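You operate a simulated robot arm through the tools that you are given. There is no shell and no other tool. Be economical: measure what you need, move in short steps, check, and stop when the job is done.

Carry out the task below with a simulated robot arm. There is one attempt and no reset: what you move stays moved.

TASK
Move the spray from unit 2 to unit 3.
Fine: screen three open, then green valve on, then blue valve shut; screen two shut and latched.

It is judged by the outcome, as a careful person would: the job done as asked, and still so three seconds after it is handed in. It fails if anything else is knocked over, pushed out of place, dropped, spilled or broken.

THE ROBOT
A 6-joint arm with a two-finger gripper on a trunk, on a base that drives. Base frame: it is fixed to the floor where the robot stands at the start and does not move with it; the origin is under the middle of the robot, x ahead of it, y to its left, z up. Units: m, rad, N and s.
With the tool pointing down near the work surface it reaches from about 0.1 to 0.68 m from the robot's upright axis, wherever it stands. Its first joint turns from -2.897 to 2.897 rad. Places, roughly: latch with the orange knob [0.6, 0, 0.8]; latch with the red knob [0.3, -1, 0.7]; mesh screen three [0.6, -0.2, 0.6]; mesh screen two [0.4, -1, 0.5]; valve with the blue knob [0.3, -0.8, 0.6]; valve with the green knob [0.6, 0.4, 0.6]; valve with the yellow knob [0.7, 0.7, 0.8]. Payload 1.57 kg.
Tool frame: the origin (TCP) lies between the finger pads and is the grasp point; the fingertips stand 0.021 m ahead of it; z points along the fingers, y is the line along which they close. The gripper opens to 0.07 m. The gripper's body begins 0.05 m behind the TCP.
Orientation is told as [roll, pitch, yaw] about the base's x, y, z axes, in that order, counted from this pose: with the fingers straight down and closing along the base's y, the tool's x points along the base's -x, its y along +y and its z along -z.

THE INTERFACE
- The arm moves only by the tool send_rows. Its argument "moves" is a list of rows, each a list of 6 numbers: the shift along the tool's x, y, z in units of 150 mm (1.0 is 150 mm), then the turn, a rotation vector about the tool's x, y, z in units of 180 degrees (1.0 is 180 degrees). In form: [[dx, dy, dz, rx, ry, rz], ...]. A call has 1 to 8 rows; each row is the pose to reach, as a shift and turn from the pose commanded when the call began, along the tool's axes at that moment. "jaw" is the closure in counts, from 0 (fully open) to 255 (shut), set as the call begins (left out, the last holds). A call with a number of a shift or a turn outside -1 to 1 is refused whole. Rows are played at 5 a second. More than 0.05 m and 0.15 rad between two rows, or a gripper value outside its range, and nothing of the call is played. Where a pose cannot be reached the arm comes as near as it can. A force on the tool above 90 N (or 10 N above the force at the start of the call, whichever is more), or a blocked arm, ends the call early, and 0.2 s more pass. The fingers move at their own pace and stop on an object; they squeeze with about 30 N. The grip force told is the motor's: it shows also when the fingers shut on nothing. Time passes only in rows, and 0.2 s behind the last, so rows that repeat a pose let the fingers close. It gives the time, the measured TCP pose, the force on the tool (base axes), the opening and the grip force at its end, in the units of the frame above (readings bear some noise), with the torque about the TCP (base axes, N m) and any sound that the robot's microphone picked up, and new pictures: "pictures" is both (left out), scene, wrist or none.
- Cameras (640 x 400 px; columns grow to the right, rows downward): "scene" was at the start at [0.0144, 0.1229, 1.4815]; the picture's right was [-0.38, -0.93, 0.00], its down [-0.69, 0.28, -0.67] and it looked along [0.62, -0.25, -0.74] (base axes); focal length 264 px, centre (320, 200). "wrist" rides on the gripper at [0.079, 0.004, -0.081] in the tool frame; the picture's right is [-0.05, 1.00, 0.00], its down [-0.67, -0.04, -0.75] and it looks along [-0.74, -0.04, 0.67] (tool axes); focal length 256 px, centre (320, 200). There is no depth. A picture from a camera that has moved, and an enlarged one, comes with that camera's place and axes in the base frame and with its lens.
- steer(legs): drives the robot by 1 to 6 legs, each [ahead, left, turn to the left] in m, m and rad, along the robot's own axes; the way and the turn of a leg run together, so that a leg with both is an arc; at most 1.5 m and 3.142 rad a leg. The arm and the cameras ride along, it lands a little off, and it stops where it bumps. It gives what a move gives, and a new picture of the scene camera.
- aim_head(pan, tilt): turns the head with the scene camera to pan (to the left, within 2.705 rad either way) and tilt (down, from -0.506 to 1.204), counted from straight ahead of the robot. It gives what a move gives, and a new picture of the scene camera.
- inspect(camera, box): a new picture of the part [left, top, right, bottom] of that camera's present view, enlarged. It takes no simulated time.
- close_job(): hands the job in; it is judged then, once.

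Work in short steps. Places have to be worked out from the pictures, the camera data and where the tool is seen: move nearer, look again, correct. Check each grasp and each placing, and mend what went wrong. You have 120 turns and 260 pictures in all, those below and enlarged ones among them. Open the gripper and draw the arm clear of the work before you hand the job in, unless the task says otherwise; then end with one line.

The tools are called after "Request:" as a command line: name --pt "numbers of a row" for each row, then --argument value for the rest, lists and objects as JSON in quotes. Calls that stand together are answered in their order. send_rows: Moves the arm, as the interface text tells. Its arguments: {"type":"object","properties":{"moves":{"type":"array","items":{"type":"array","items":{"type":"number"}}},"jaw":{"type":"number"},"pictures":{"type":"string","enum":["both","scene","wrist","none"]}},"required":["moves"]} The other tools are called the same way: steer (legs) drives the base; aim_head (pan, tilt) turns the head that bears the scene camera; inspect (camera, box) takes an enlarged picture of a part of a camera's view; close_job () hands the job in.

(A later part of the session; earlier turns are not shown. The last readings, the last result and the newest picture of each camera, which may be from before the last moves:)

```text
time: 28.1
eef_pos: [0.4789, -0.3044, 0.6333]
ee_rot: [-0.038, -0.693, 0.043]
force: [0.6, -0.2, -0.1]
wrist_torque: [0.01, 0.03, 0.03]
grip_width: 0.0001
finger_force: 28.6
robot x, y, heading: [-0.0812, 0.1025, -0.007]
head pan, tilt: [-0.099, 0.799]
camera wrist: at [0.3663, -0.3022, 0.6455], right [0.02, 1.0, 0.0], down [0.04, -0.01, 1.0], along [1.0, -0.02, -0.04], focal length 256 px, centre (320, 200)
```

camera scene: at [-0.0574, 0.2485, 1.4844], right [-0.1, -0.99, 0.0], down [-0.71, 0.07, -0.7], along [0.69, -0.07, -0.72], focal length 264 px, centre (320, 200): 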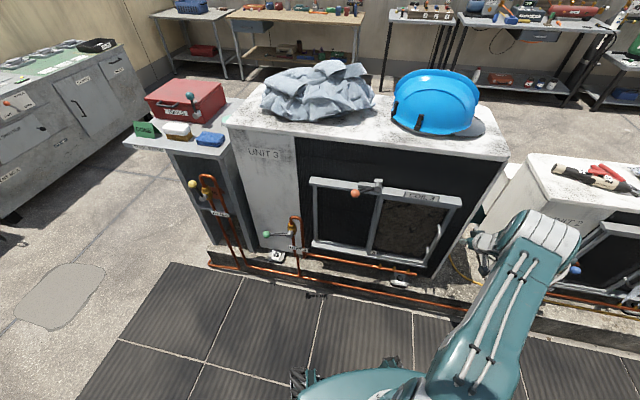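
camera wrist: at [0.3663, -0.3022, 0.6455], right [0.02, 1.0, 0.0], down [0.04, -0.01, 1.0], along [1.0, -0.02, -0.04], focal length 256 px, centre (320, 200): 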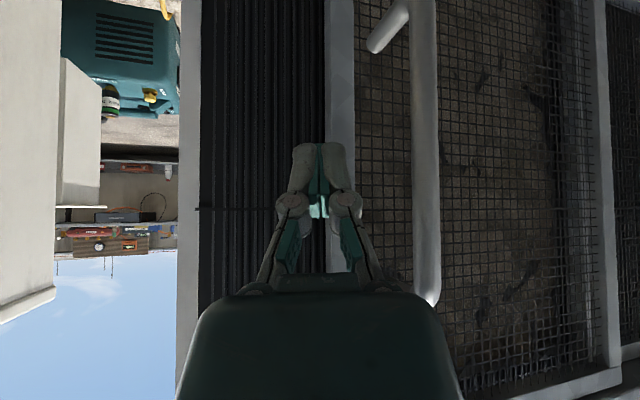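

The fingertips are beside the bar. I'll push along the slide direction by 0.12 m.

Request:
send_rows --pt "-0.028 0.128 0.0235 0 0 0" --pt "-0.057 0.256 0.047 0 0 0" --pt "-0.085 0.385 0.07 0 0 0" --pt "-0.113 0.513 0.094 0 0 0" --pt "-0.142 0.64 0.117 0 0 0" --pt "-0.17 0.769 0.141 0 0 0"

```text
time: 29.5
eef_pos: [0.508, -0.1905, 0.6291]
ee_rot: [-0.04, -0.694, 0.041]
force: [-0.4, -0.3, -0.1]
wrist_torque: [0.0, -0.02, 0.0]
grip_width: 0.0
finger_force: 28.7
robot x, y, heading: [-0.0795, 0.104, -0.005]
head pan, tilt: [-0.099, 0.799]
camera scene: at [-0.057, 0.2471, 1.4845], right [-0.1, -0.99, 0.0], down [-0.71, 0.08, -0.7], along [0.69, -0.07, -0.72], focal length 264 px, centre (320, 200)
camera wrist: at [0.395, -0.1863, 0.6417], right [0.02, 1.0, 0.0], down [0.04, 0.0, 1.0], along [1.0, -0.02, -0.04], focal length 256 px, centre (320, 200)
```

scene: 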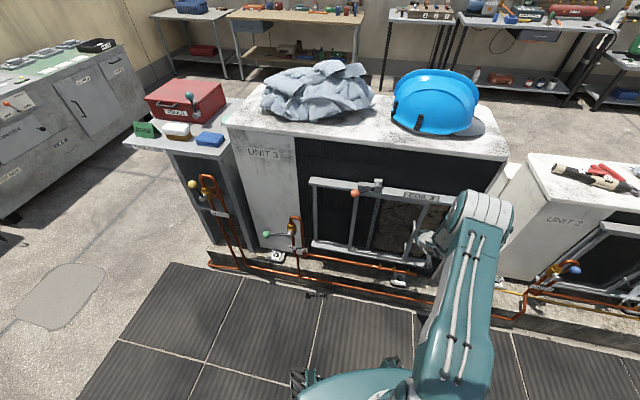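
wrist: 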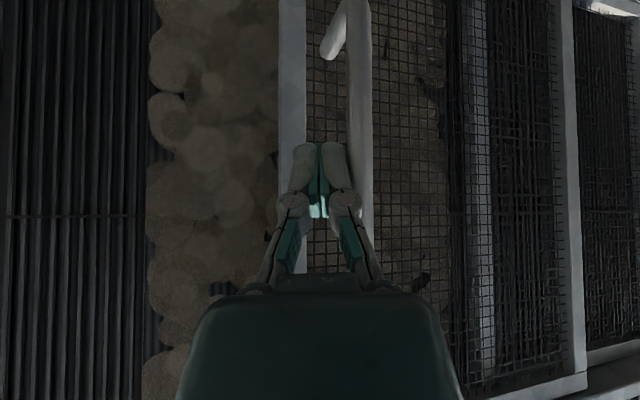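

The screen is sliding freely. I'll push on another 0.12 m.

Request:
send_rows --pt "-0.028 0.128 0.0235 0 0 0" --pt "-0.057 0.256 0.047 0 0 0" --pt "-0.085 0.385 0.07 0 0 0" --pt "-0.113 0.513 0.094 0 0 0" --pt "-0.142 0.64 0.117 0 0 0" --pt "-0.17 0.769 0.141 0 0 0"

```text
time: 30.9
eef_pos: [0.5422, -0.0694, 0.6267]
ee_rot: [-0.04, -0.691, 0.043]
force: [-0.9, 0.3, 0.5]
wrist_torque: [0.01, 0.01, 0.0]
grip_width: 0.0001
finger_force: 28.1
robot x, y, heading: [-0.0822, 0.1058, -0.004]
head pan, tilt: [-0.099, 0.799]
camera scene: at [-0.0568, 0.2478, 1.4844], right [-0.1, -0.99, 0.0], down [-0.71, 0.07, -0.7], along [0.69, -0.07, -0.72], focal length 264 px, centre (320, 200)
camera wrist: at [0.4292, -0.0674, 0.6387], right [0.02, 1.0, 0.0], down [0.04, 0.0, 1.0], along [1.0, -0.02, -0.04], focal length 256 px, centre (320, 200)
```

scene: 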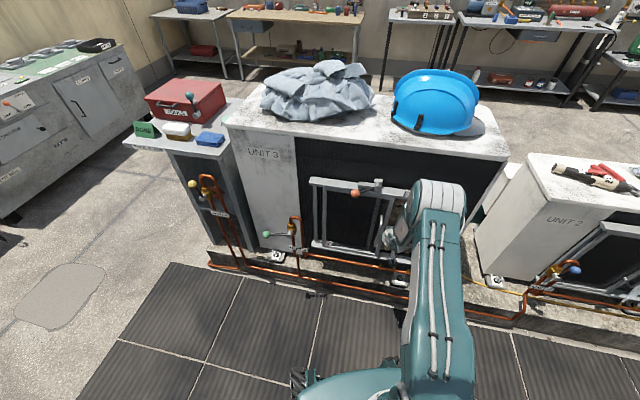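
wrist: 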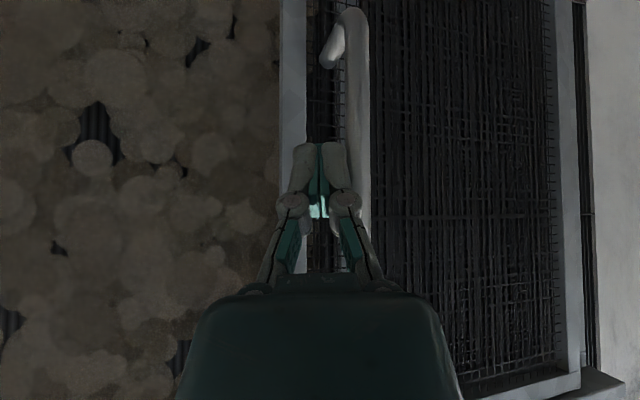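

It is almost at the end of its travel. I'll push a little more, to the stop.

Request:
send_rows --pt "-0.02 0.09 0.016 0 0 0" --pt "-0.04 0.18 0.033 0 0 0" --pt "-0.06 0.27 0.05 0 0 0" --pictures "wrist"

Request:
inspect --camera "scene" --box '[280, 160, 460, 280]'

```text
time: 31.7
eef_pos: [0.551, -0.0358, 0.6259]
ee_rot: [-0.036, -0.691, 0.033]
force: [-11.0, -23.3, 3.0]
wrist_torque: [-0.04, -0.02, -0.17]
grip_width: 0.0001
finger_force: 28.7
robot x, y, heading: [-0.0804, 0.1021, -0.005]
head pan, tilt: [-0.099, 0.799]
camera wrist: at [0.4384, -0.0331, 0.639], right [0.03, 1.0, 0.01], down [0.04, -0.01, 1.0], along [1.0, -0.03, -0.04], focal length 256 px, centre (320, 200)
```

wrist: 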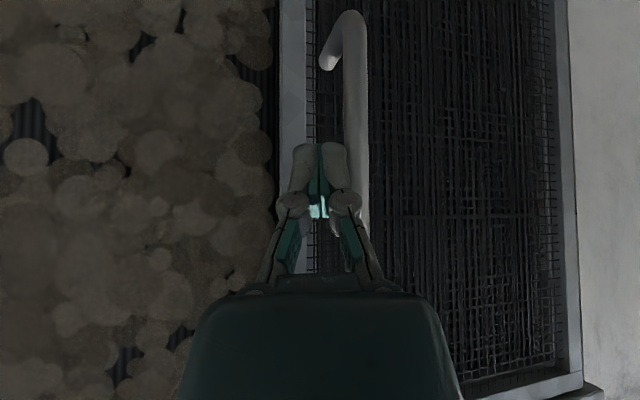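

```text
3.33 times, centred on (370, 220) of scene
camera zoom: at [-0.0573, 0.2425, 1.4849], right [-0.11, -0.99, 0.0], down [-0.71, 0.08, -0.7], along [0.69, -0.07, -0.72], focal length 879 px, centre (153, 133)
```

zoom: 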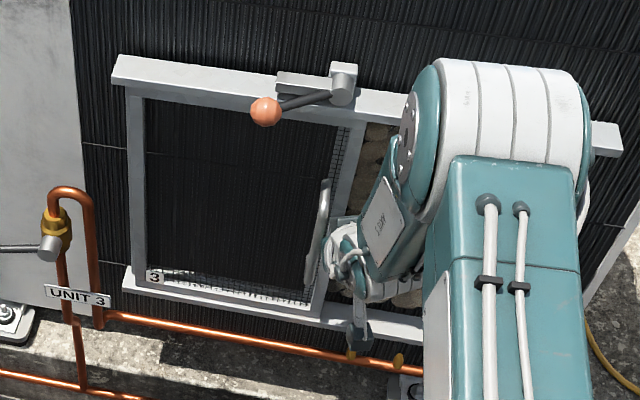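

Screen three is fully open against its stop. I'll release it, back away and move the base left for the green valve.

Request:
send_rows --pt "0.06 -0.25 -0.05 0 0 0" --pt "0.2 -0.27 -0.16 0 0 0" --pt "0.4 -0.27 -0.33 0 0 0" --pictures "none"

Request:
steer --legs '[[-0.1, 0, 0], [0, 0.5, 0]]'

Request:
inspect --camera "wrist" --box '[0, 0, 640, 400]'

```text
time: 32.5
eef_pos: [0.4828, -0.0762, 0.6301]
ee_rot: [-0.026, -0.692, 0.037]
force: [1.1, -0.5, 0.2]
wrist_torque: [0.02, -0.01, -0.02]
grip_width: 0.0
finger_force: 28.7
out of reach, approached as far as the arm can: row 3
robot x, y, heading: [-0.0761, 0.1031, -0.008]
head pan, tilt: [-0.099, 0.799]
```

```text
time: 36.1
eef_pos: [0.3862, 0.416, 0.6288]
ee_rot: [-0.022, -0.688, 0.023]
force: [0.1, -0.9, 0.3]
wrist_torque: [0.0, -0.01, 0.02]
grip_width: 0.0001
finger_force: 28.5
robot x, y, heading: [-0.174, 0.6055, -0.017]
head pan, tilt: [-0.099, 0.799]
camera scene: at [-0.1508, 0.7438, 1.4848], right [-0.11, -0.99, 0.0], down [-0.71, 0.08, -0.7], along [0.69, -0.08, -0.72], focal length 264 px, centre (320, 200)
```

scene: 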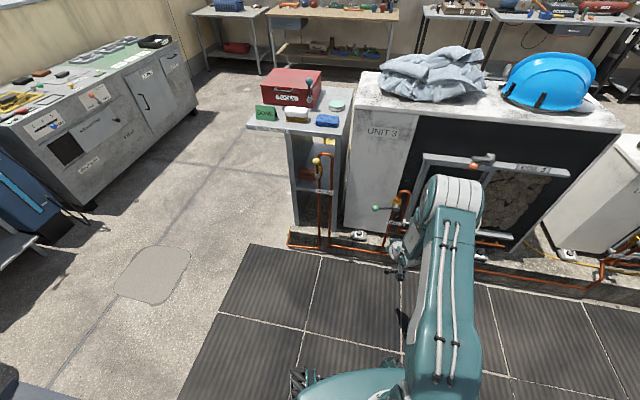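

```text
1.00 times, centred on (320, 200) of wrist (not enlarged: the box is as wide or as high as the picture)
camera zoom: at [0.2726, 0.4194, 0.6413], right [0.03, 1.0, 0.02], down [0.04, -0.02, 1.0], along [1.0, -0.03, -0.04], focal length 256 px, centre (320, 200)
```

zoom: 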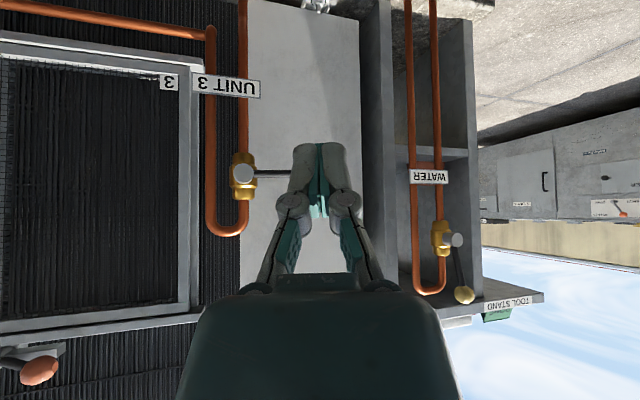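

The green hub measures (0.61, 0.309, 0.592) and its lever runs horizontally toward +y; the open yellow and blue levers point up. I'll lower the hand and drive 0.12 m forward to get under the green ball.

Request:
send_rows --pt "0.16 0 0.19 0 0 0" --pt "0.34 0 0.4 0 0 0" --pictures "none"

Request:
steer --legs '[[0.12, 0, 0]]'

Request:
inspect --camera "wrist" --box '[100, 50, 540, 310]'

```text
time: 36.8
eef_pos: [0.3899, 0.4115, 0.5519]
ee_rot: [-0.01, -0.69, 0.02]
force: [0.4, 0.3, 0.3]
wrist_torque: [0.04, 0.02, 0.07]
grip_width: 0.0
finger_force: 29.0
out of reach, approached as far as the arm can: row 2
robot x, y, heading: [-0.1769, 0.6045, -0.017]
head pan, tilt: [-0.099, 0.799]
```

```text
time: 38.0
eef_pos: [0.51, 0.4123, 0.5515]
ee_rot: [-0.011, -0.688, 0.02]
force: [0.3, 0.5, 1.0]
wrist_torque: [-0.01, 0.05, 0.02]
grip_width: 0.0
finger_force: 29.1
robot x, y, heading: [-0.0562, 0.601, -0.013]
head pan, tilt: [-0.099, 0.799]
camera scene: at [-0.0303, 0.7455, 1.4845], right [-0.11, -0.99, 0.0], down [-0.71, 0.08, -0.7], along [0.69, -0.08, -0.72], focal length 264 px, centre (320, 200)
```

scene: 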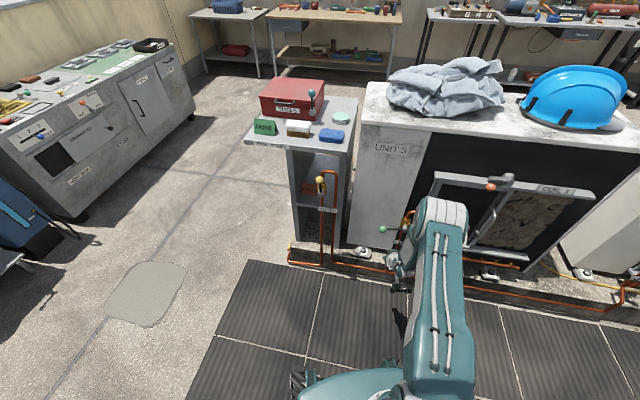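

```text
1.45 times, centred on (320, 180) of wrist
camera zoom: at [0.397, 0.4141, 0.5648], right [0.03, 1.0, 0.03], down [0.04, -0.03, 1.0], along [1.0, -0.03, -0.04], focal length 372 px, centre (320, 229)
```

zoom: 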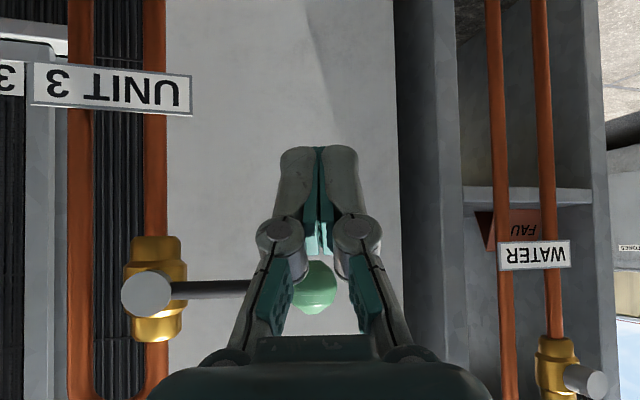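

The green ball measures (0.621, 0.404, 0.591). I'll slide the fingertips forward under it.

Request:
send_rows --pt "-0.14 0 0.115 0 0 0" --pt "-0.28 -0.03 0.23 0 0 0" --pt "-0.42 -0.06 0.345 0 0 0" --pt "-0.556 -0.06 0.458 0 0 0"

```text
time: 39.0
eef_pos: [0.6176, 0.4046, 0.5538]
ee_rot: [-0.012, -0.691, 0.021]
force: [-0.1, -0.7, -0.3]
wrist_torque: [-0.02, -0.02, -0.02]
grip_width: 0.0002
finger_force: 29.0
robot x, y, heading: [-0.0546, 0.5974, -0.02]
head pan, tilt: [-0.099, 0.799]
camera scene: at [-0.03, 0.7453, 1.4845], right [-0.11, -0.99, 0.0], down [-0.71, 0.08, -0.7], along [0.69, -0.08, -0.72], focal length 264 px, centre (320, 200)
camera wrist: at [0.506, 0.4077, 0.5667], right [0.03, 1.0, 0.03], down [0.04, -0.03, 1.0], along [1.0, -0.03, -0.04], focal length 256 px, centre (320, 200)
```

scene: 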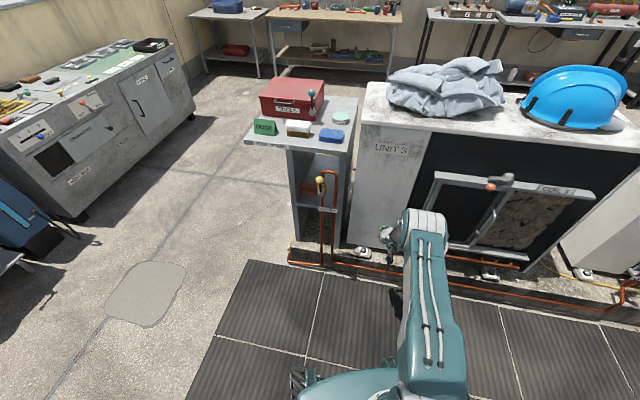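
wrist: 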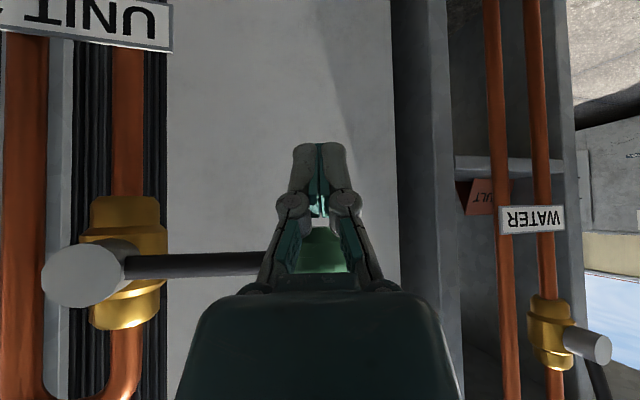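

The tip is under the ball. I'll lift along the arc for the first half of the turn.

Request:
send_rows --pt "-0.13 0 -0.15 0 0 0" --pt "-0.2 0.01 -0.23 0 0 0" --pt "-0.269 0.013 -0.305 0 0 0" --pt "-0.345 -0.02 -0.415 0 0 0" --pt "-0.423 -0.06 -0.524 0 0 0"

```text
time: 40.2
eef_pos: [0.6156, 0.3957, 0.654]
ee_rot: [-0.01, -0.689, 0.021]
force: [-0.3, -0.1, -0.9]
wrist_torque: [0.02, 0.0, -0.02]
grip_width: 0.0004
finger_force: 29.0
robot x, y, heading: [-0.0508, 0.5995, -0.022]
head pan, tilt: [-0.099, 0.799]
camera scene: at [-0.03, 0.7452, 1.4845], right [-0.11, -0.99, 0.0], down [-0.71, 0.08, -0.7], along [0.69, -0.08, -0.72], focal length 264 px, centre (320, 200)
camera wrist: at [0.5027, 0.399, 0.6682], right [0.03, 1.0, 0.03], down [0.04, -0.03, 1.0], along [1.0, -0.03, -0.04], focal length 256 px, centre (320, 200)
```

scene: 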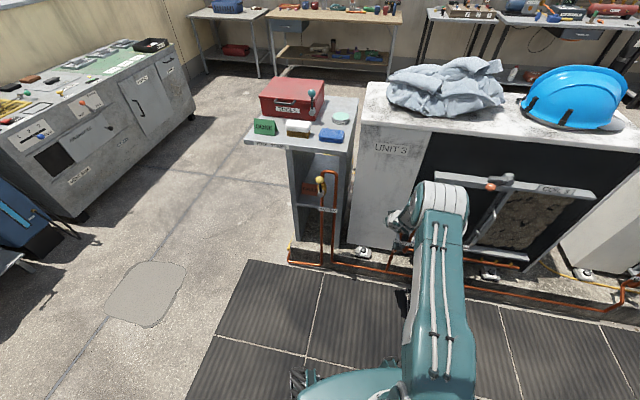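
wrist: 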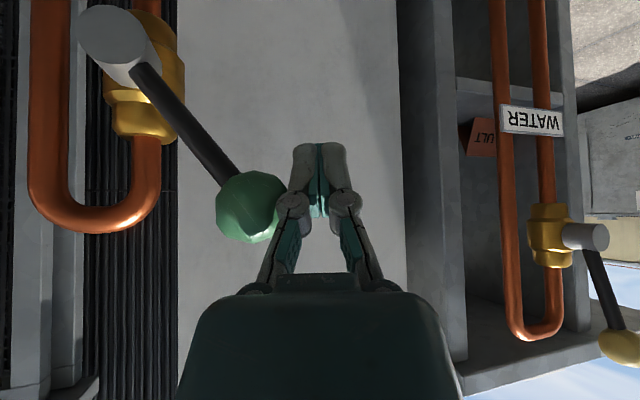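

The lever is past 45°. I'll finish the arc by pushing up and toward -y.

Request:
send_rows --pt "-0.055 -0.087 -0.1 0 0 0" --pt "-0.109 -0.173 -0.195 0 0 0" --pt "-0.126 -0.28 -0.263 0 0 0" --pt "-0.143 -0.387 -0.331 0 0 0" --pt "-0.135 -0.48 -0.36 0 0 0"

```text
time: 41.4
eef_pos: [0.6024, 0.3331, 0.7097]
ee_rot: [-0.012, -0.69, 0.03]
force: [13.5, 33.4, 0.0]
wrist_torque: [0.52, -0.21, 0.31]
grip_width: 0.0001
finger_force: 28.7
robot x, y, heading: [-0.056, 0.6054, -0.012]
head pan, tilt: [-0.099, 0.799]
camera scene: at [-0.0295, 0.7546, 1.4837], right [-0.11, -0.99, 0.01], down [-0.71, 0.08, -0.7], along [0.69, -0.08, -0.72], focal length 264 px, centre (320, 200)
camera wrist: at [0.4886, 0.3357, 0.7217], right [0.02, 1.0, 0.02], down [0.04, -0.03, 1.0], along [1.0, -0.02, -0.04], focal length 256 px, centre (320, 200)
```

scene: 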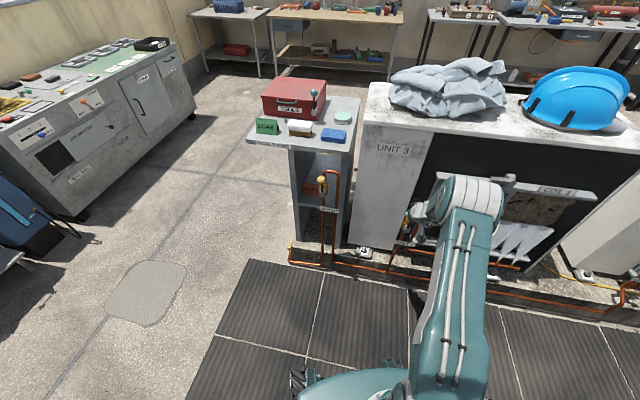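
wrist: 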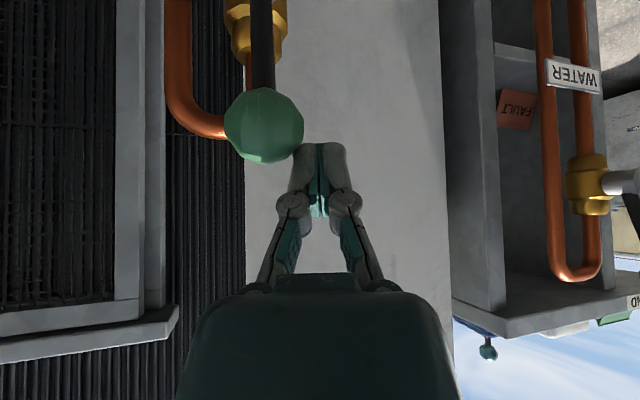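

The green lever is upright against its stop, and unit 3's spray is running over the open coil. I'll release it, back off and drive toward unit 2.

Request:
send_rows --pt "0.0 0.2 0 0 0 0" --pt "0.2 0.25 -0.16 0 0 0" --pt "0.4 0.25 -0.33 0 0 0" --pt "0.6 0.25 -0.5 0 0 0" --pictures "wrist"

Request:
steer --legs '[[-0.35, 0, 0], [0, -1.1, 0]]'

Request:
aim_head --pan -0.6 --tilt 0.75

```text
time: 42.4
eef_pos: [0.4817, 0.3614, 0.7088]
ee_rot: [-0.009, -0.688, 0.017]
force: [0.0, -0.5, -0.8]
wrist_torque: [0.0, -0.01, -0.01]
grip_width: 0.0
finger_force: 28.3
robot x, y, heading: [-0.0533, 0.6021, -0.011]
head pan, tilt: [-0.099, 0.799]
camera wrist: at [0.3697, 0.3639, 0.7209], right [0.03, 1.0, 0.03], down [0.04, -0.03, 1.0], along [1.0, -0.03, -0.04], focal length 256 px, centre (320, 200)
```

wrist: 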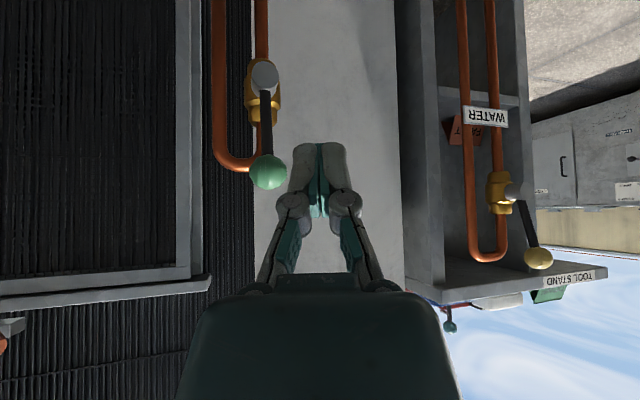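

```text
time: 50.0
eef_pos: [0.1166, -0.7613, 0.7088]
ee_rot: [-0.012, -0.689, 0.013]
force: [0.2, 0.4, 0.2]
wrist_torque: [-0.01, 0.01, 0.01]
grip_width: 0.0003
finger_force: 28.0
robot x, y, heading: [-0.4196, -0.5189, -0.022]
head pan, tilt: [-0.099, 0.799]
camera scene: at [-0.3945, -0.3737, 1.4844], right [-0.12, -0.99, 0.0], down [-0.71, 0.09, -0.7], along [0.69, -0.09, -0.72], focal length 264 px, centre (320, 200)
```

scene: 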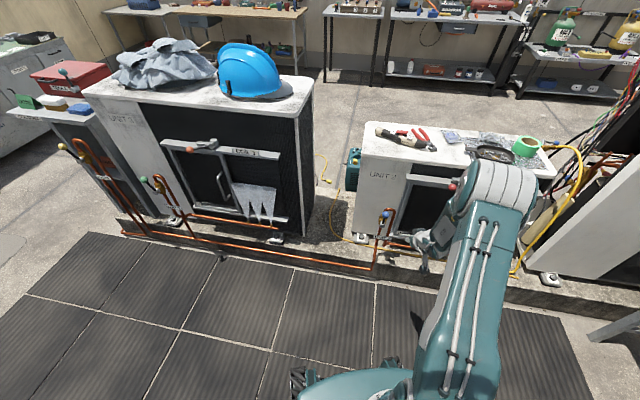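

```text
time: 50.9
eef_pos: [0.1159, -0.7605, 0.7091]
ee_rot: [-0.01, -0.692, 0.012]
force: [0.1, 0.1, 0.5]
wrist_torque: [-0.01, 0.03, -0.01]
grip_width: 0.0
finger_force: 28.8
robot x, y, heading: [-0.4215, -0.5161, -0.025]
head pan, tilt: [-0.6, 0.75]
camera scene: at [-0.4073, -0.4135, 1.4885], right [-0.58, -0.81, 0.0], down [-0.56, 0.4, -0.73], along [0.59, -0.43, -0.68], focal length 264 px, centre (320, 200)
```

scene: 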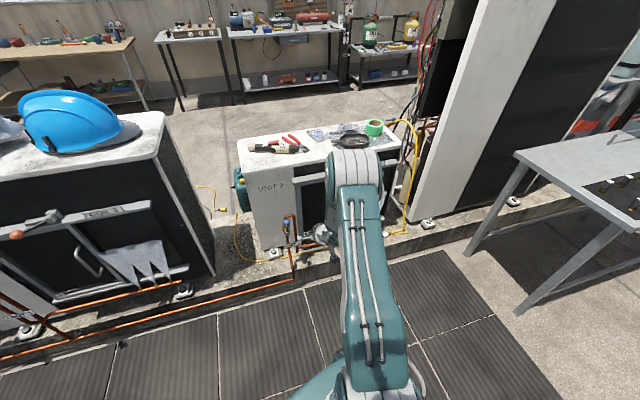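

Unit 3 is spraying. Now a look at unit 2 from the wrist camera, and at the blue valve from the scene camera.

Request:
inspect --camera "wrist" --box '[0, 0, 640, 400]'

Request:
inspect --camera "scene" --box '[220, 140, 430, 290]'

```text
1.00 times, centred on (320, 200) of wrist (not enlarged: the box is as wide or as high as the picture)
camera zoom: at [0.003, -0.7586, 0.721], right [0.04, 1.0, 0.03], down [0.04, -0.03, 1.0], along [1.0, -0.04, -0.04], focal length 256 px, centre (320, 200)
```

zoom: 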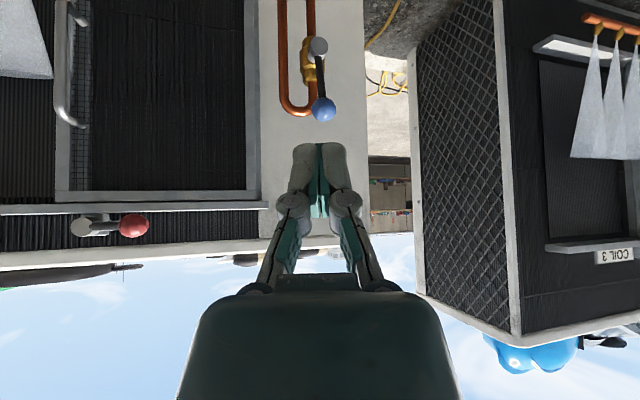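

```text
2.67 times, centred on (325, 215) of scene
camera zoom: at [-0.4073, -0.4135, 1.4885], right [-0.58, -0.81, 0.0], down [-0.56, 0.4, -0.73], along [0.59, -0.43, -0.68], focal length 703 px, centre (307, 160)
```

zoom: 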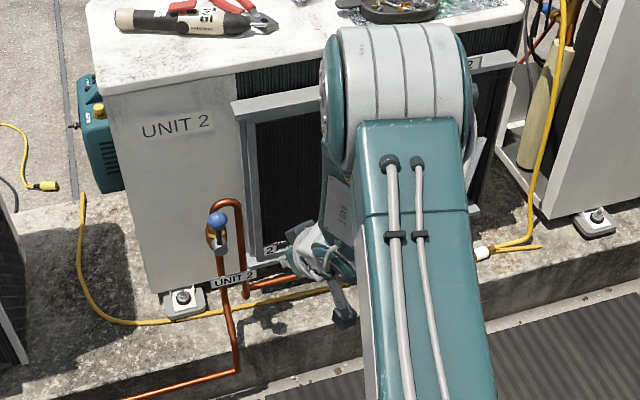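

The blue ball triangulates to (0.334, -0.765, 0.593), with its lever upright (open) and the hub near z 0.495. Unit 2's face is skewed about 17°, like unit 3's. I'll drive a bit closer and left.

Request:
steer --legs '[[0.1, 0.1, 0]]'

Request:
send_rows --pt "0.05 -0.25 0.12 0 0 0" --pt "0.1 -0.5 0.24 0 0 0" --pt "0.15 -0.75 0.36 0 0 0" --pt "0.2 -1.0 0.48 0 0 0"

```text
time: 52.2
eef_pos: [0.2132, -0.6739, 0.7075]
ee_rot: [-0.008, -0.688, 0.003]
force: [-0.6, 0.2, 0.2]
wrist_torque: [-0.01, 0.02, 0.03]
grip_width: 0.0
finger_force: 28.8
robot x, y, heading: [-0.3248, -0.4272, -0.03]
head pan, tilt: [-0.6, 0.75]
camera scene: at [-0.3085, -0.3258, 1.4889], right [-0.59, -0.81, 0.0], down [-0.55, 0.41, -0.73], along [0.59, -0.43, -0.68], focal length 264 px, centre (320, 200)
```

scene: 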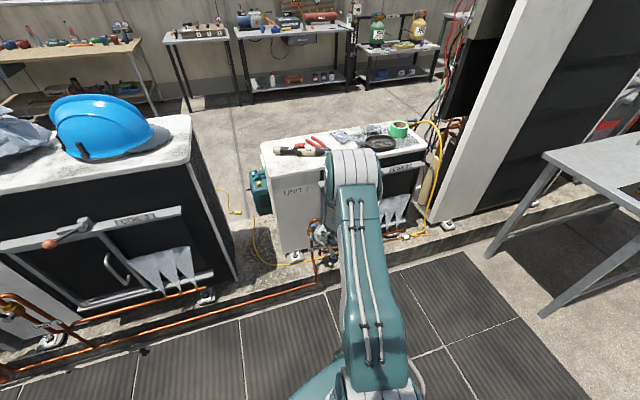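

```text
time: 53.2
eef_pos: [0.2342, -0.8196, 0.6342]
ee_rot: [-0.017, -0.688, 0.01]
force: [-0.2, -0.2, -0.3]
wrist_torque: [0.02, 0.04, 0.0]
grip_width: 0.0002
finger_force: 28.3
robot x, y, heading: [-0.3231, -0.4232, -0.029]
head pan, tilt: [-0.6, 0.75]
camera scene: at [-0.3082, -0.3169, 1.4884], right [-0.59, -0.81, 0.0], down [-0.55, 0.4, -0.73], along [0.59, -0.43, -0.68], focal length 264 px, centre (320, 200)
camera wrist: at [0.1216, -0.816, 0.647], right [0.04, 1.0, 0.02], down [0.04, -0.02, 1.0], along [1.0, -0.04, -0.04], focal length 256 px, centre (320, 200)
```

scene: 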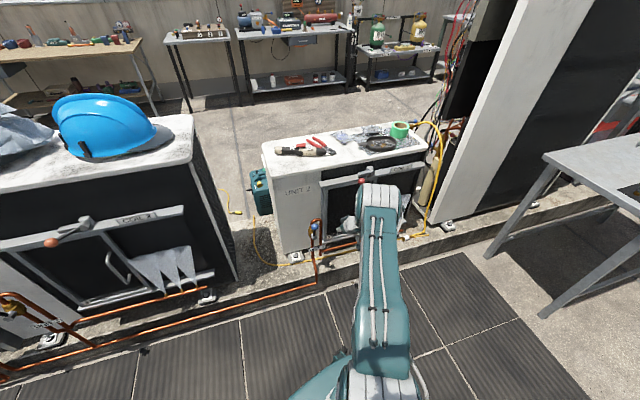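
wrist: 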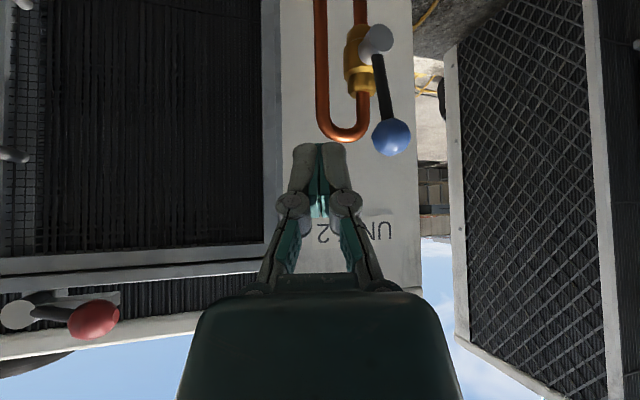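

The ball measures (0.334, -0.766, 0.588) and the hub (0.35, -0.773, 0.50). I'll move the tip in at the ball's -y side.

Request:
send_rows --pt "-0.1 0 0.158 0 0 0" --pt "-0.2 0 0.315 0 0 0" --pt "-0.302 0 0.473 0 0 0" --pictures "wrist"

```text
time: 54.0
eef_pos: [0.3159, -0.8233, 0.6082]
ee_rot: [-0.012, -0.689, 0.008]
force: [0.4, -0.8, 0.6]
wrist_torque: [-0.01, 0.0, 0.03]
grip_width: 0.0
finger_force: 28.2
robot x, y, heading: [-0.3191, -0.4229, -0.029]
head pan, tilt: [-0.6, 0.75]
camera wrist: at [0.2027, -0.8189, 0.6211], right [0.04, 1.0, 0.02], down [0.04, -0.03, 1.0], along [1.0, -0.04, -0.04], focal length 256 px, centre (320, 200)
```

wrist: 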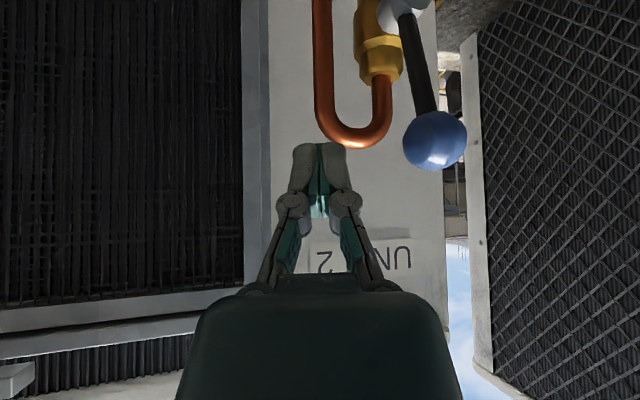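

The ball is confirmed at (0.334, -0.765, 0.586). I'll push toward +y for the first half of the turn.

Request:
send_rows --pt "-0.03 0.13 0.017 0 0 0" --pt "-0.06 0.26 0.034 0 0 0" --pt "-0.093 0.383 0.05 0 0 0" --pt "-0.1 0.5 0.095 0 0 0" --pt "-0.104 0.62 0.146 0 0 0"

```text
time: 55.2
eef_pos: [0.341, -0.7288, 0.5993]
ee_rot: [-0.013, -0.689, 0.006]
force: [0.1, -0.5, 0.2]
wrist_torque: [0.03, 0.02, 0.03]
grip_width: 0.0
finger_force: 28.7
robot x, y, heading: [-0.3184, -0.4229, -0.027]
head pan, tilt: [-0.6, 0.75]
camera scene: at [-0.3079, -0.32, 1.4885], right [-0.59, -0.81, 0.0], down [-0.55, 0.4, -0.73], along [0.59, -0.43, -0.68], focal length 264 px, centre (320, 200)
camera wrist: at [0.2281, -0.7247, 0.6129], right [0.04, 1.0, 0.02], down [0.04, -0.03, 1.0], along [1.0, -0.04, -0.04], focal length 256 px, centre (320, 200)
```

scene: 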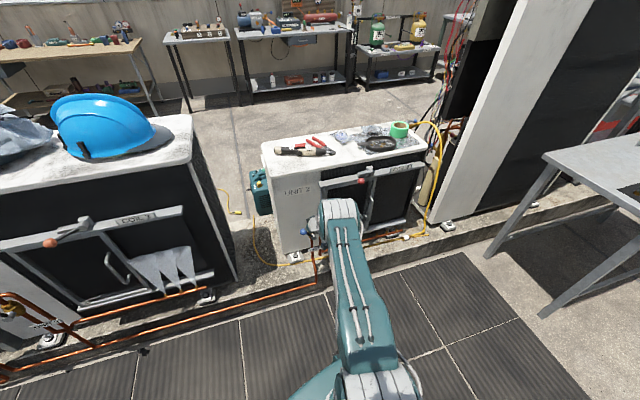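
wrist: 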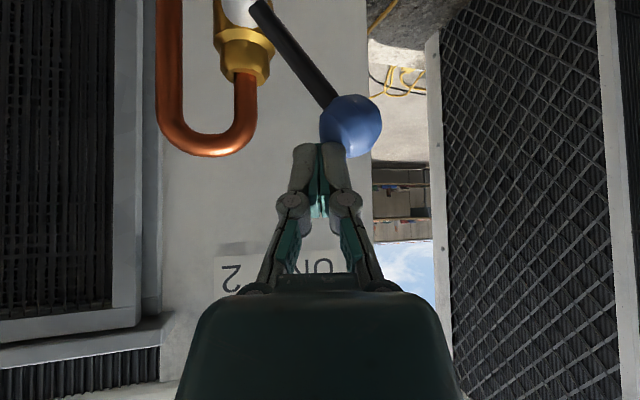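

The lever is past 40° and turning. I'll finish by pushing over and down until it stops.

Request:
send_rows --pt "0.02 0.1 0.075 0 0 0" --pt "0.04 0.187 0.148 0 0 0" --pt "0.09 0.25 0.24 0 0 0" --pt "0.145 0.3 0.339 0 0 0" --pt "0.208 0.3 0.416 0 0 0"

```text
time: 56.4
eef_pos: [0.3566, -0.6862, 0.534]
ee_rot: [-0.014, -0.69, 0.008]
force: [2.0, 0.0, -0.3]
wrist_torque: [-0.03, 0.01, -0.02]
grip_width: 0.0
finger_force: 28.7
robot x, y, heading: [-0.3225, -0.4222, -0.03]
head pan, tilt: [-0.6, 0.75]
camera scene: at [-0.3078, -0.32, 1.4885], right [-0.59, -0.81, 0.0], down [-0.55, 0.4, -0.73], along [0.59, -0.43, -0.68], focal length 264 px, centre (320, 200)
camera wrist: at [0.2431, -0.6813, 0.5467], right [0.04, 1.0, 0.02], down [0.04, -0.02, 1.0], along [1.0, -0.04, -0.04], focal length 256 px, centre (320, 200)
```

scene: 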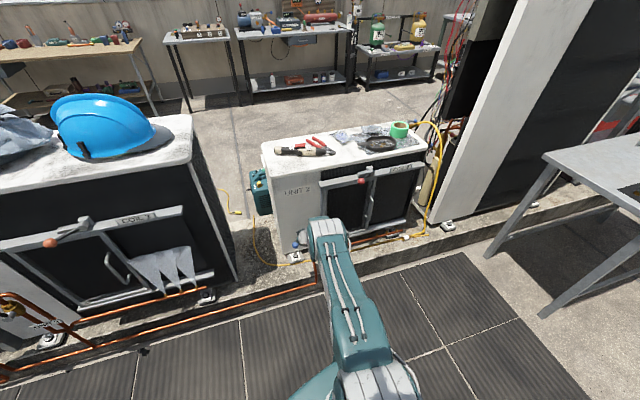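
wrist: 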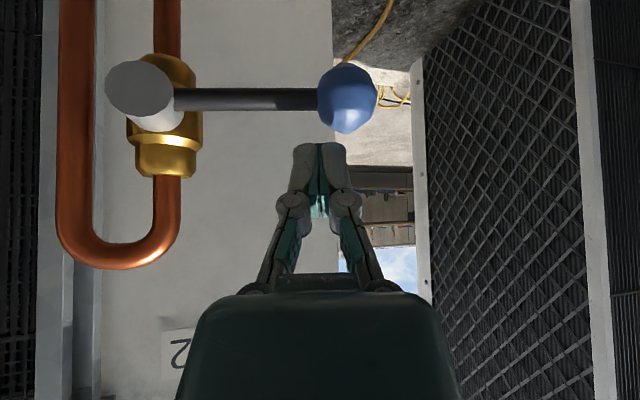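

The lever looks horizontal but I felt no stop, so I'll press down a little more to check.

Request:
send_rows --pt "0.03 0 0.035 0 0 0" --pt "0.06 0.0 0.072 0 0 0" --pictures "wrist"

```text
time: 57.0
eef_pos: [0.3575, -0.6864, 0.5229]
ee_rot: [-0.016, -0.693, 0.008]
force: [-6.1, 0.1, 10.3]
wrist_torque: [0.09, 0.03, 0.01]
grip_width: 0.0002
finger_force: 28.0
robot x, y, heading: [-0.325, -0.4248, -0.033]
head pan, tilt: [-0.6, 0.75]
camera wrist: at [0.2447, -0.6814, 0.5347], right [0.04, 1.0, 0.02], down [0.04, -0.02, 1.0], along [1.0, -0.04, -0.04], focal length 256 px, centre (320, 200)
```

wrist: 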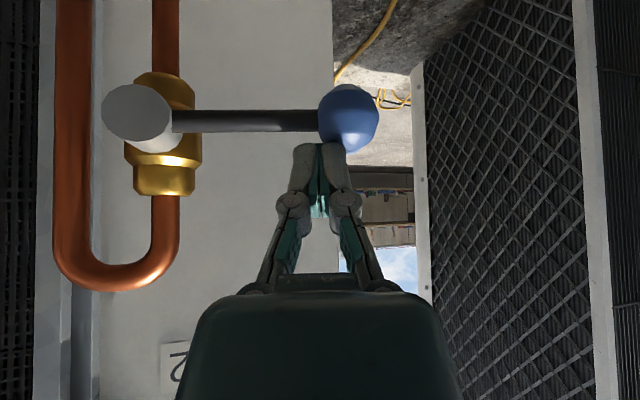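

The lever met its stop with a 10 N reaction while horizontal, so blue is shut. I'll retreat and drive right toward screen two's handle.

Request:
send_rows --pt "-0.1 0 -0.12 0 0 0" --pt "-0.2 0 -0.24 0 0 0" --pt "0.05 0 -0.44 0 0 0" --pt "0.25 0 -0.6 0 0 0" --pt "0.4 0 -0.72 0 0 0" --pictures "wrist"

Request:
steer --legs '[[-0.08, 0, 0], [0, -0.35, 0]]'

Request:
inspect --camera "wrist" --box '[0, 0, 640, 400]'

```text
time: 58.2
eef_pos: [0.2415, -0.6844, 0.5643]
ee_rot: [-0.012, -0.691, 0.009]
force: [0.3, -0.3, -0.2]
wrist_torque: [0.01, -0.01, 0.01]
grip_width: 0.0
finger_force: 28.6
robot x, y, heading: [-0.319, -0.427, -0.031]
head pan, tilt: [-0.6, 0.75]
camera wrist: at [0.1282, -0.6803, 0.5768], right [0.04, 1.0, 0.02], down [0.04, -0.02, 1.0], along [1.0, -0.04, -0.04], focal length 256 px, centre (320, 200)
```

wrist: 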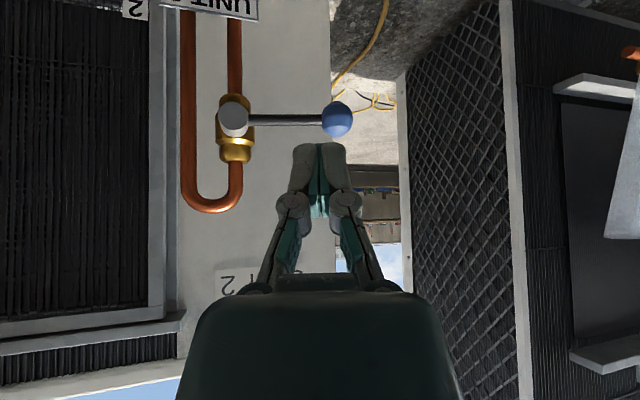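

```text
time: 61.2
eef_pos: [0.1526, -1.0443, 0.5651]
ee_rot: [-0.018, -0.693, 0.012]
force: [0.0, -0.2, -0.3]
wrist_torque: [-0.05, 0.0, -0.04]
grip_width: 0.0
finger_force: 28.9
robot x, y, heading: [-0.4111, -0.7862, -0.03]
head pan, tilt: [-0.6, 0.75]
camera scene: at [-0.3973, -0.6757, 1.4882], right [-0.59, -0.81, 0.0], down [-0.55, 0.4, -0.73], along [0.59, -0.43, -0.68], focal length 264 px, centre (320, 200)
```

scene: 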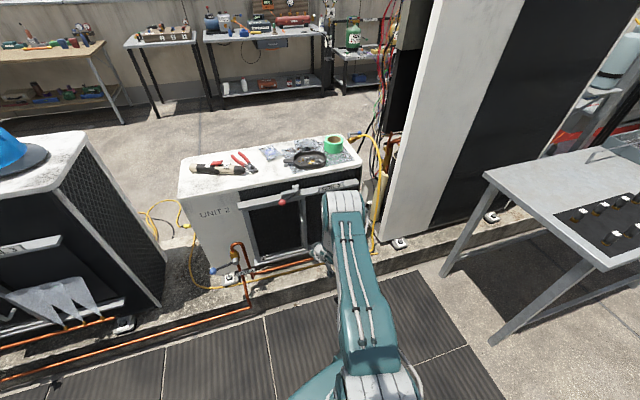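

```text
1.00 times, centred on (320, 200) of wrist (not enlarged: the box is as wide or as high as the picture)
camera zoom: at [0.0389, -1.0392, 0.5775], right [0.04, 1.0, 0.02], down [0.04, -0.02, 1.0], along [1.0, -0.04, -0.04], focal length 256 px, centre (320, 200)
```

zoom: 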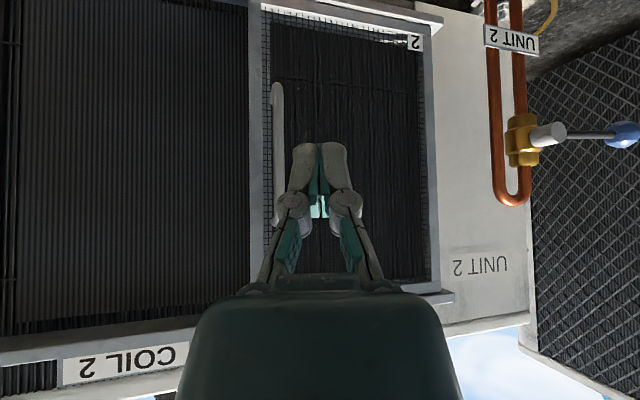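

The bar ray puts the handle near x≈0.27–0.31, y≈-1.09, z 0.46–0.60. My fingers are on its +y side, as wanted. I'll advance 60 mm and triangulate again.

Request:
send_rows --pt "-0.13 0.12 0.13 0 0 0" --pt "-0.25 0.25 0.27 0 0 0" --pictures "wrist"

```text
time: 61.8
eef_pos: [0.208, -1.0064, 0.5592]
ee_rot: [-0.015, -0.69, 0.009]
force: [1.3, -0.2, 0.4]
wrist_torque: [0.0, 0.01, -0.03]
grip_width: 0.0
finger_force: 28.9
robot x, y, heading: [-0.4099, -0.7795, -0.031]
head pan, tilt: [-0.6, 0.75]
camera wrist: at [0.0946, -1.001, 0.5715], right [0.04, 1.0, 0.02], down [0.04, -0.02, 1.0], along [1.0, -0.04, -0.04], focal length 256 px, centre (320, 200)
```

wrist: 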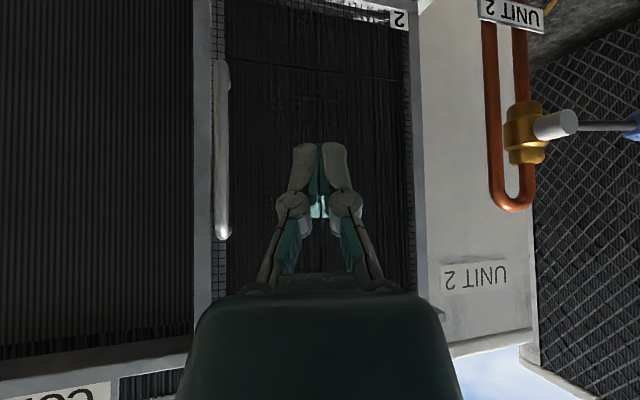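

The bar is at (0.31, -1.095), z 0.45–0.59. I'll draw the hand back and left a little, then drive closer.

Request:
send_rows --pt "0.14 0.18 -0.113 0 0 0" --pt "0.28 0.36 -0.226 0 0 0" --pt "0.412 0.533 -0.339 0 0 0" --pictures "none"

Request:
steer --legs '[[0.15, -0.08, 0]]'

Request:
inspect --camera "wrist" --box '[0, 0, 640, 400]'

```text
time: 62.6
eef_pos: [0.1478, -0.9396, 0.5633]
ee_rot: [0.027, -0.682, -0.012]
force: [0.9, 1.3, -0.2]
wrist_torque: [0.0, 0.0, 0.0]
grip_width: 0.0003
finger_force: 29.1
out of reach, approached as far as the arm can: row 2, 3
robot x, y, heading: [-0.4135, -0.7856, -0.023]
head pan, tilt: [-0.6, 0.75]
```

```text
time: 64.1
eef_pos: [0.2942, -1.0195, 0.5626]
ee_rot: [0.027, -0.683, -0.01]
force: [0.6, -0.3, -0.4]
wrist_torque: [0.01, -0.04, -0.02]
grip_width: 0.0
finger_force: 28.2
robot x, y, heading: [-0.2646, -0.8684, -0.027]
head pan, tilt: [-0.6, 0.75]
camera scene: at [-0.2518, -0.7597, 1.4883], right [-0.59, -0.81, 0.0], down [-0.55, 0.4, -0.73], along [0.59, -0.43, -0.68], focal length 264 px, centre (320, 200)
```

scene: 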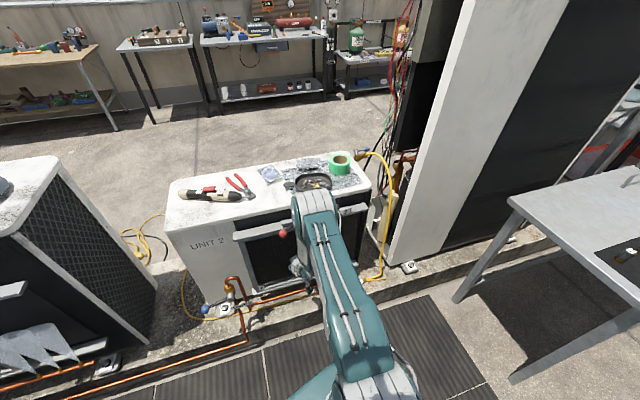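

```text
1.00 times, centred on (320, 200) of wrist (not enlarged: the box is as wide or as high as the picture)
camera zoom: at [0.1806, -1.0174, 0.5764], right [0.04, 1.0, 0.05], down [0.05, -0.06, 1.0], along [1.0, -0.03, -0.05], focal length 256 px, centre (320, 200)
```

zoom: 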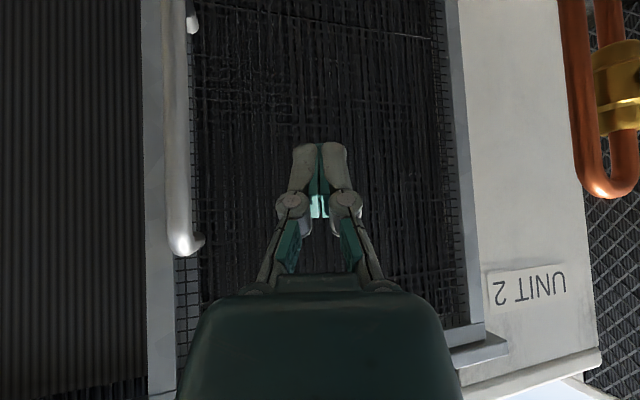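

The bar is confirmed at (0.31, -1.093). I'll put the tip just left of it, slightly deeper than the bar.

Request:
send_rows --pt "-0.013 -0.05 0.125 0 0 0" --pt "-0.026 -0.1 0.249 0 0 0" --pt "-0.026 -0.18 0.249 0 0 0" --pictures "wrist"

```text
time: 64.9
eef_pos: [0.322, -1.0473, 0.5354]
ee_rot: [0.027, -0.681, -0.012]
force: [-0.4, -0.5, -0.5]
wrist_torque: [0.0, -0.01, 0.0]
grip_width: 0.0001
finger_force: 28.3
robot x, y, heading: [-0.2619, -0.8649, -0.03]
head pan, tilt: [-0.6, 0.75]
camera wrist: at [0.2077, -1.0445, 0.5474], right [0.03, 1.0, 0.06], down [0.05, -0.06, 1.0], along [1.0, -0.03, -0.05], focal length 256 px, centre (320, 200)
```

wrist: 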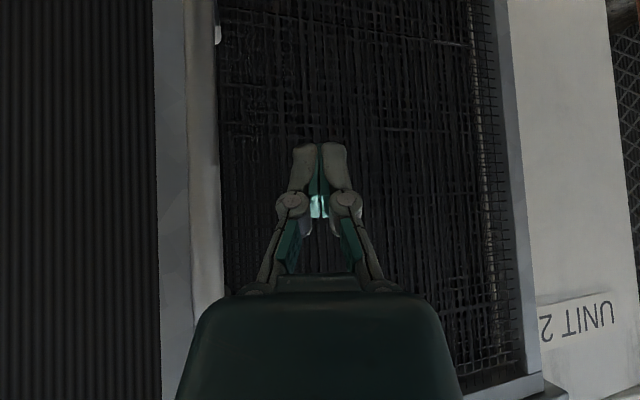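

I'll push right along the slide direction by 0.12 m.

Request:
send_rows --pt "0.027 -0.13 -0.022 0 0 0" --pt "0.053 -0.26 -0.043 0 0 0" --pt "0.08 -0.39 -0.065 0 0 0" --pt "0.107 -0.515 -0.087 0 0 0" --pt "0.133 -0.645 -0.108 0 0 0" --pt "0.16 -0.773 -0.13 0 0 0"

```text
time: 66.3
eef_pos: [0.2887, -1.1662, 0.5327]
ee_rot: [0.027, -0.681, -0.013]
force: [-1.8, 0.8, 0.3]
wrist_torque: [-0.02, -0.02, -0.04]
grip_width: 0.0
finger_force: 28.7
robot x, y, heading: [-0.2634, -0.8673, -0.03]
head pan, tilt: [-0.6, 0.75]
camera scene: at [-0.2521, -0.7631, 1.4886], right [-0.59, -0.81, 0.0], down [-0.55, 0.4, -0.73], along [0.59, -0.43, -0.68], focal length 264 px, centre (320, 200)
camera wrist: at [0.1763, -1.1623, 0.5457], right [0.04, 1.0, 0.06], down [0.05, -0.06, 1.0], along [1.0, -0.03, -0.05], focal length 256 px, centre (320, 200)
```

scene: 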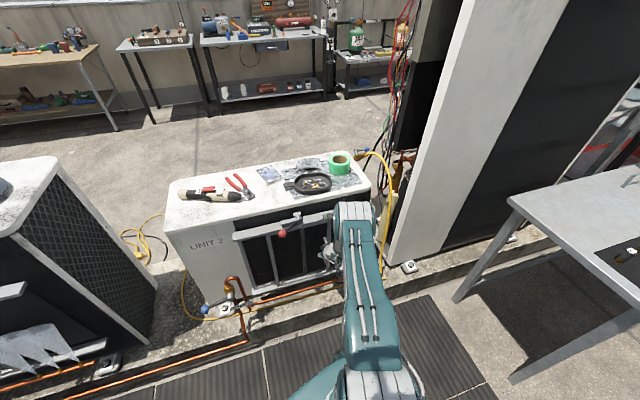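
wrist: 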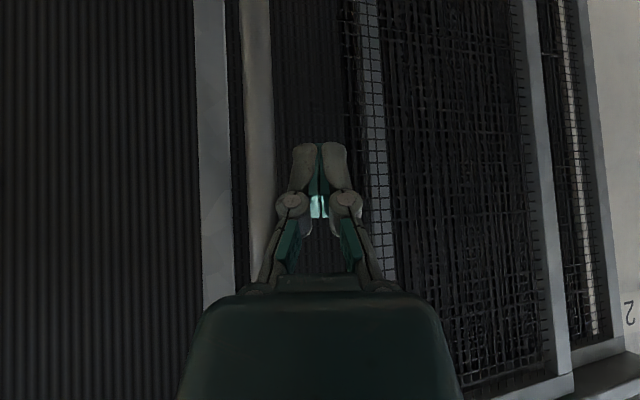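

The screen is sliding. I'll push a further 0.12 m, keeping an eye on the yellow hose at the right.

Request:
send_rows --pt "0.027 -0.13 -0.022 0 0 0" --pt "0.053 -0.26 -0.043 0 0 0" --pt "0.08 -0.39 -0.065 0 0 0" --pt "0.107 -0.515 -0.087 0 0 0" --pt "0.133 -0.645 -0.108 0 0 0" --pt "0.16 -0.773 -0.13 0 0 0"

```text
time: 67.7
eef_pos: [0.2525, -1.2778, 0.5268]
ee_rot: [0.039, -0.673, -0.026]
force: [-22.9, 8.7, 15.5]
wrist_torque: [-0.83, -1.14, -0.56]
grip_width: 0.0003
finger_force: 28.8
robot x, y, heading: [-0.2686, -0.8643, -0.03]
head pan, tilt: [-0.6, 0.75]
stopped in row 6: the force on the tool passed its limit at 92 N (the readings are from after the stop); the commanded pose is now the measured one
camera scene: at [-0.2551, -0.7618, 1.4886], right [-0.59, -0.81, 0.0], down [-0.55, 0.4, -0.73], along [0.59, -0.43, -0.68], focal length 264 px, centre (320, 200)
camera wrist: at [0.1391, -1.274, 0.5412], right [0.04, 1.0, 0.06], down [0.06, -0.07, 1.0], along [1.0, -0.04, -0.06], focal length 256 px, centre (320, 200)
```

scene: 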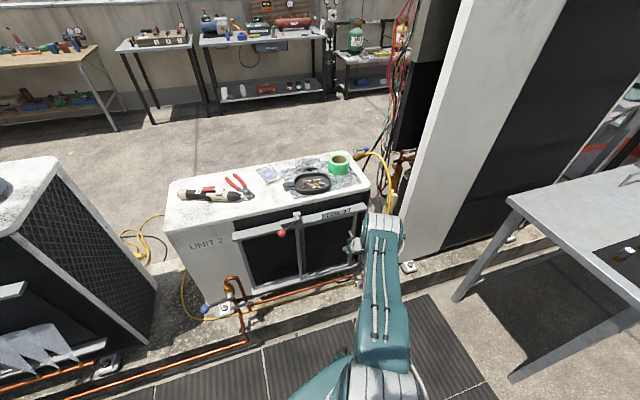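
wrist: 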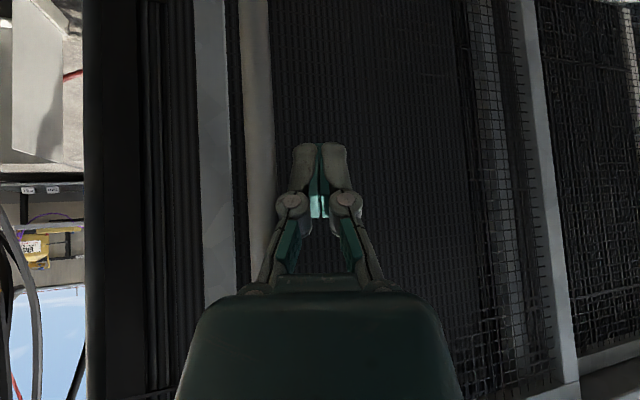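

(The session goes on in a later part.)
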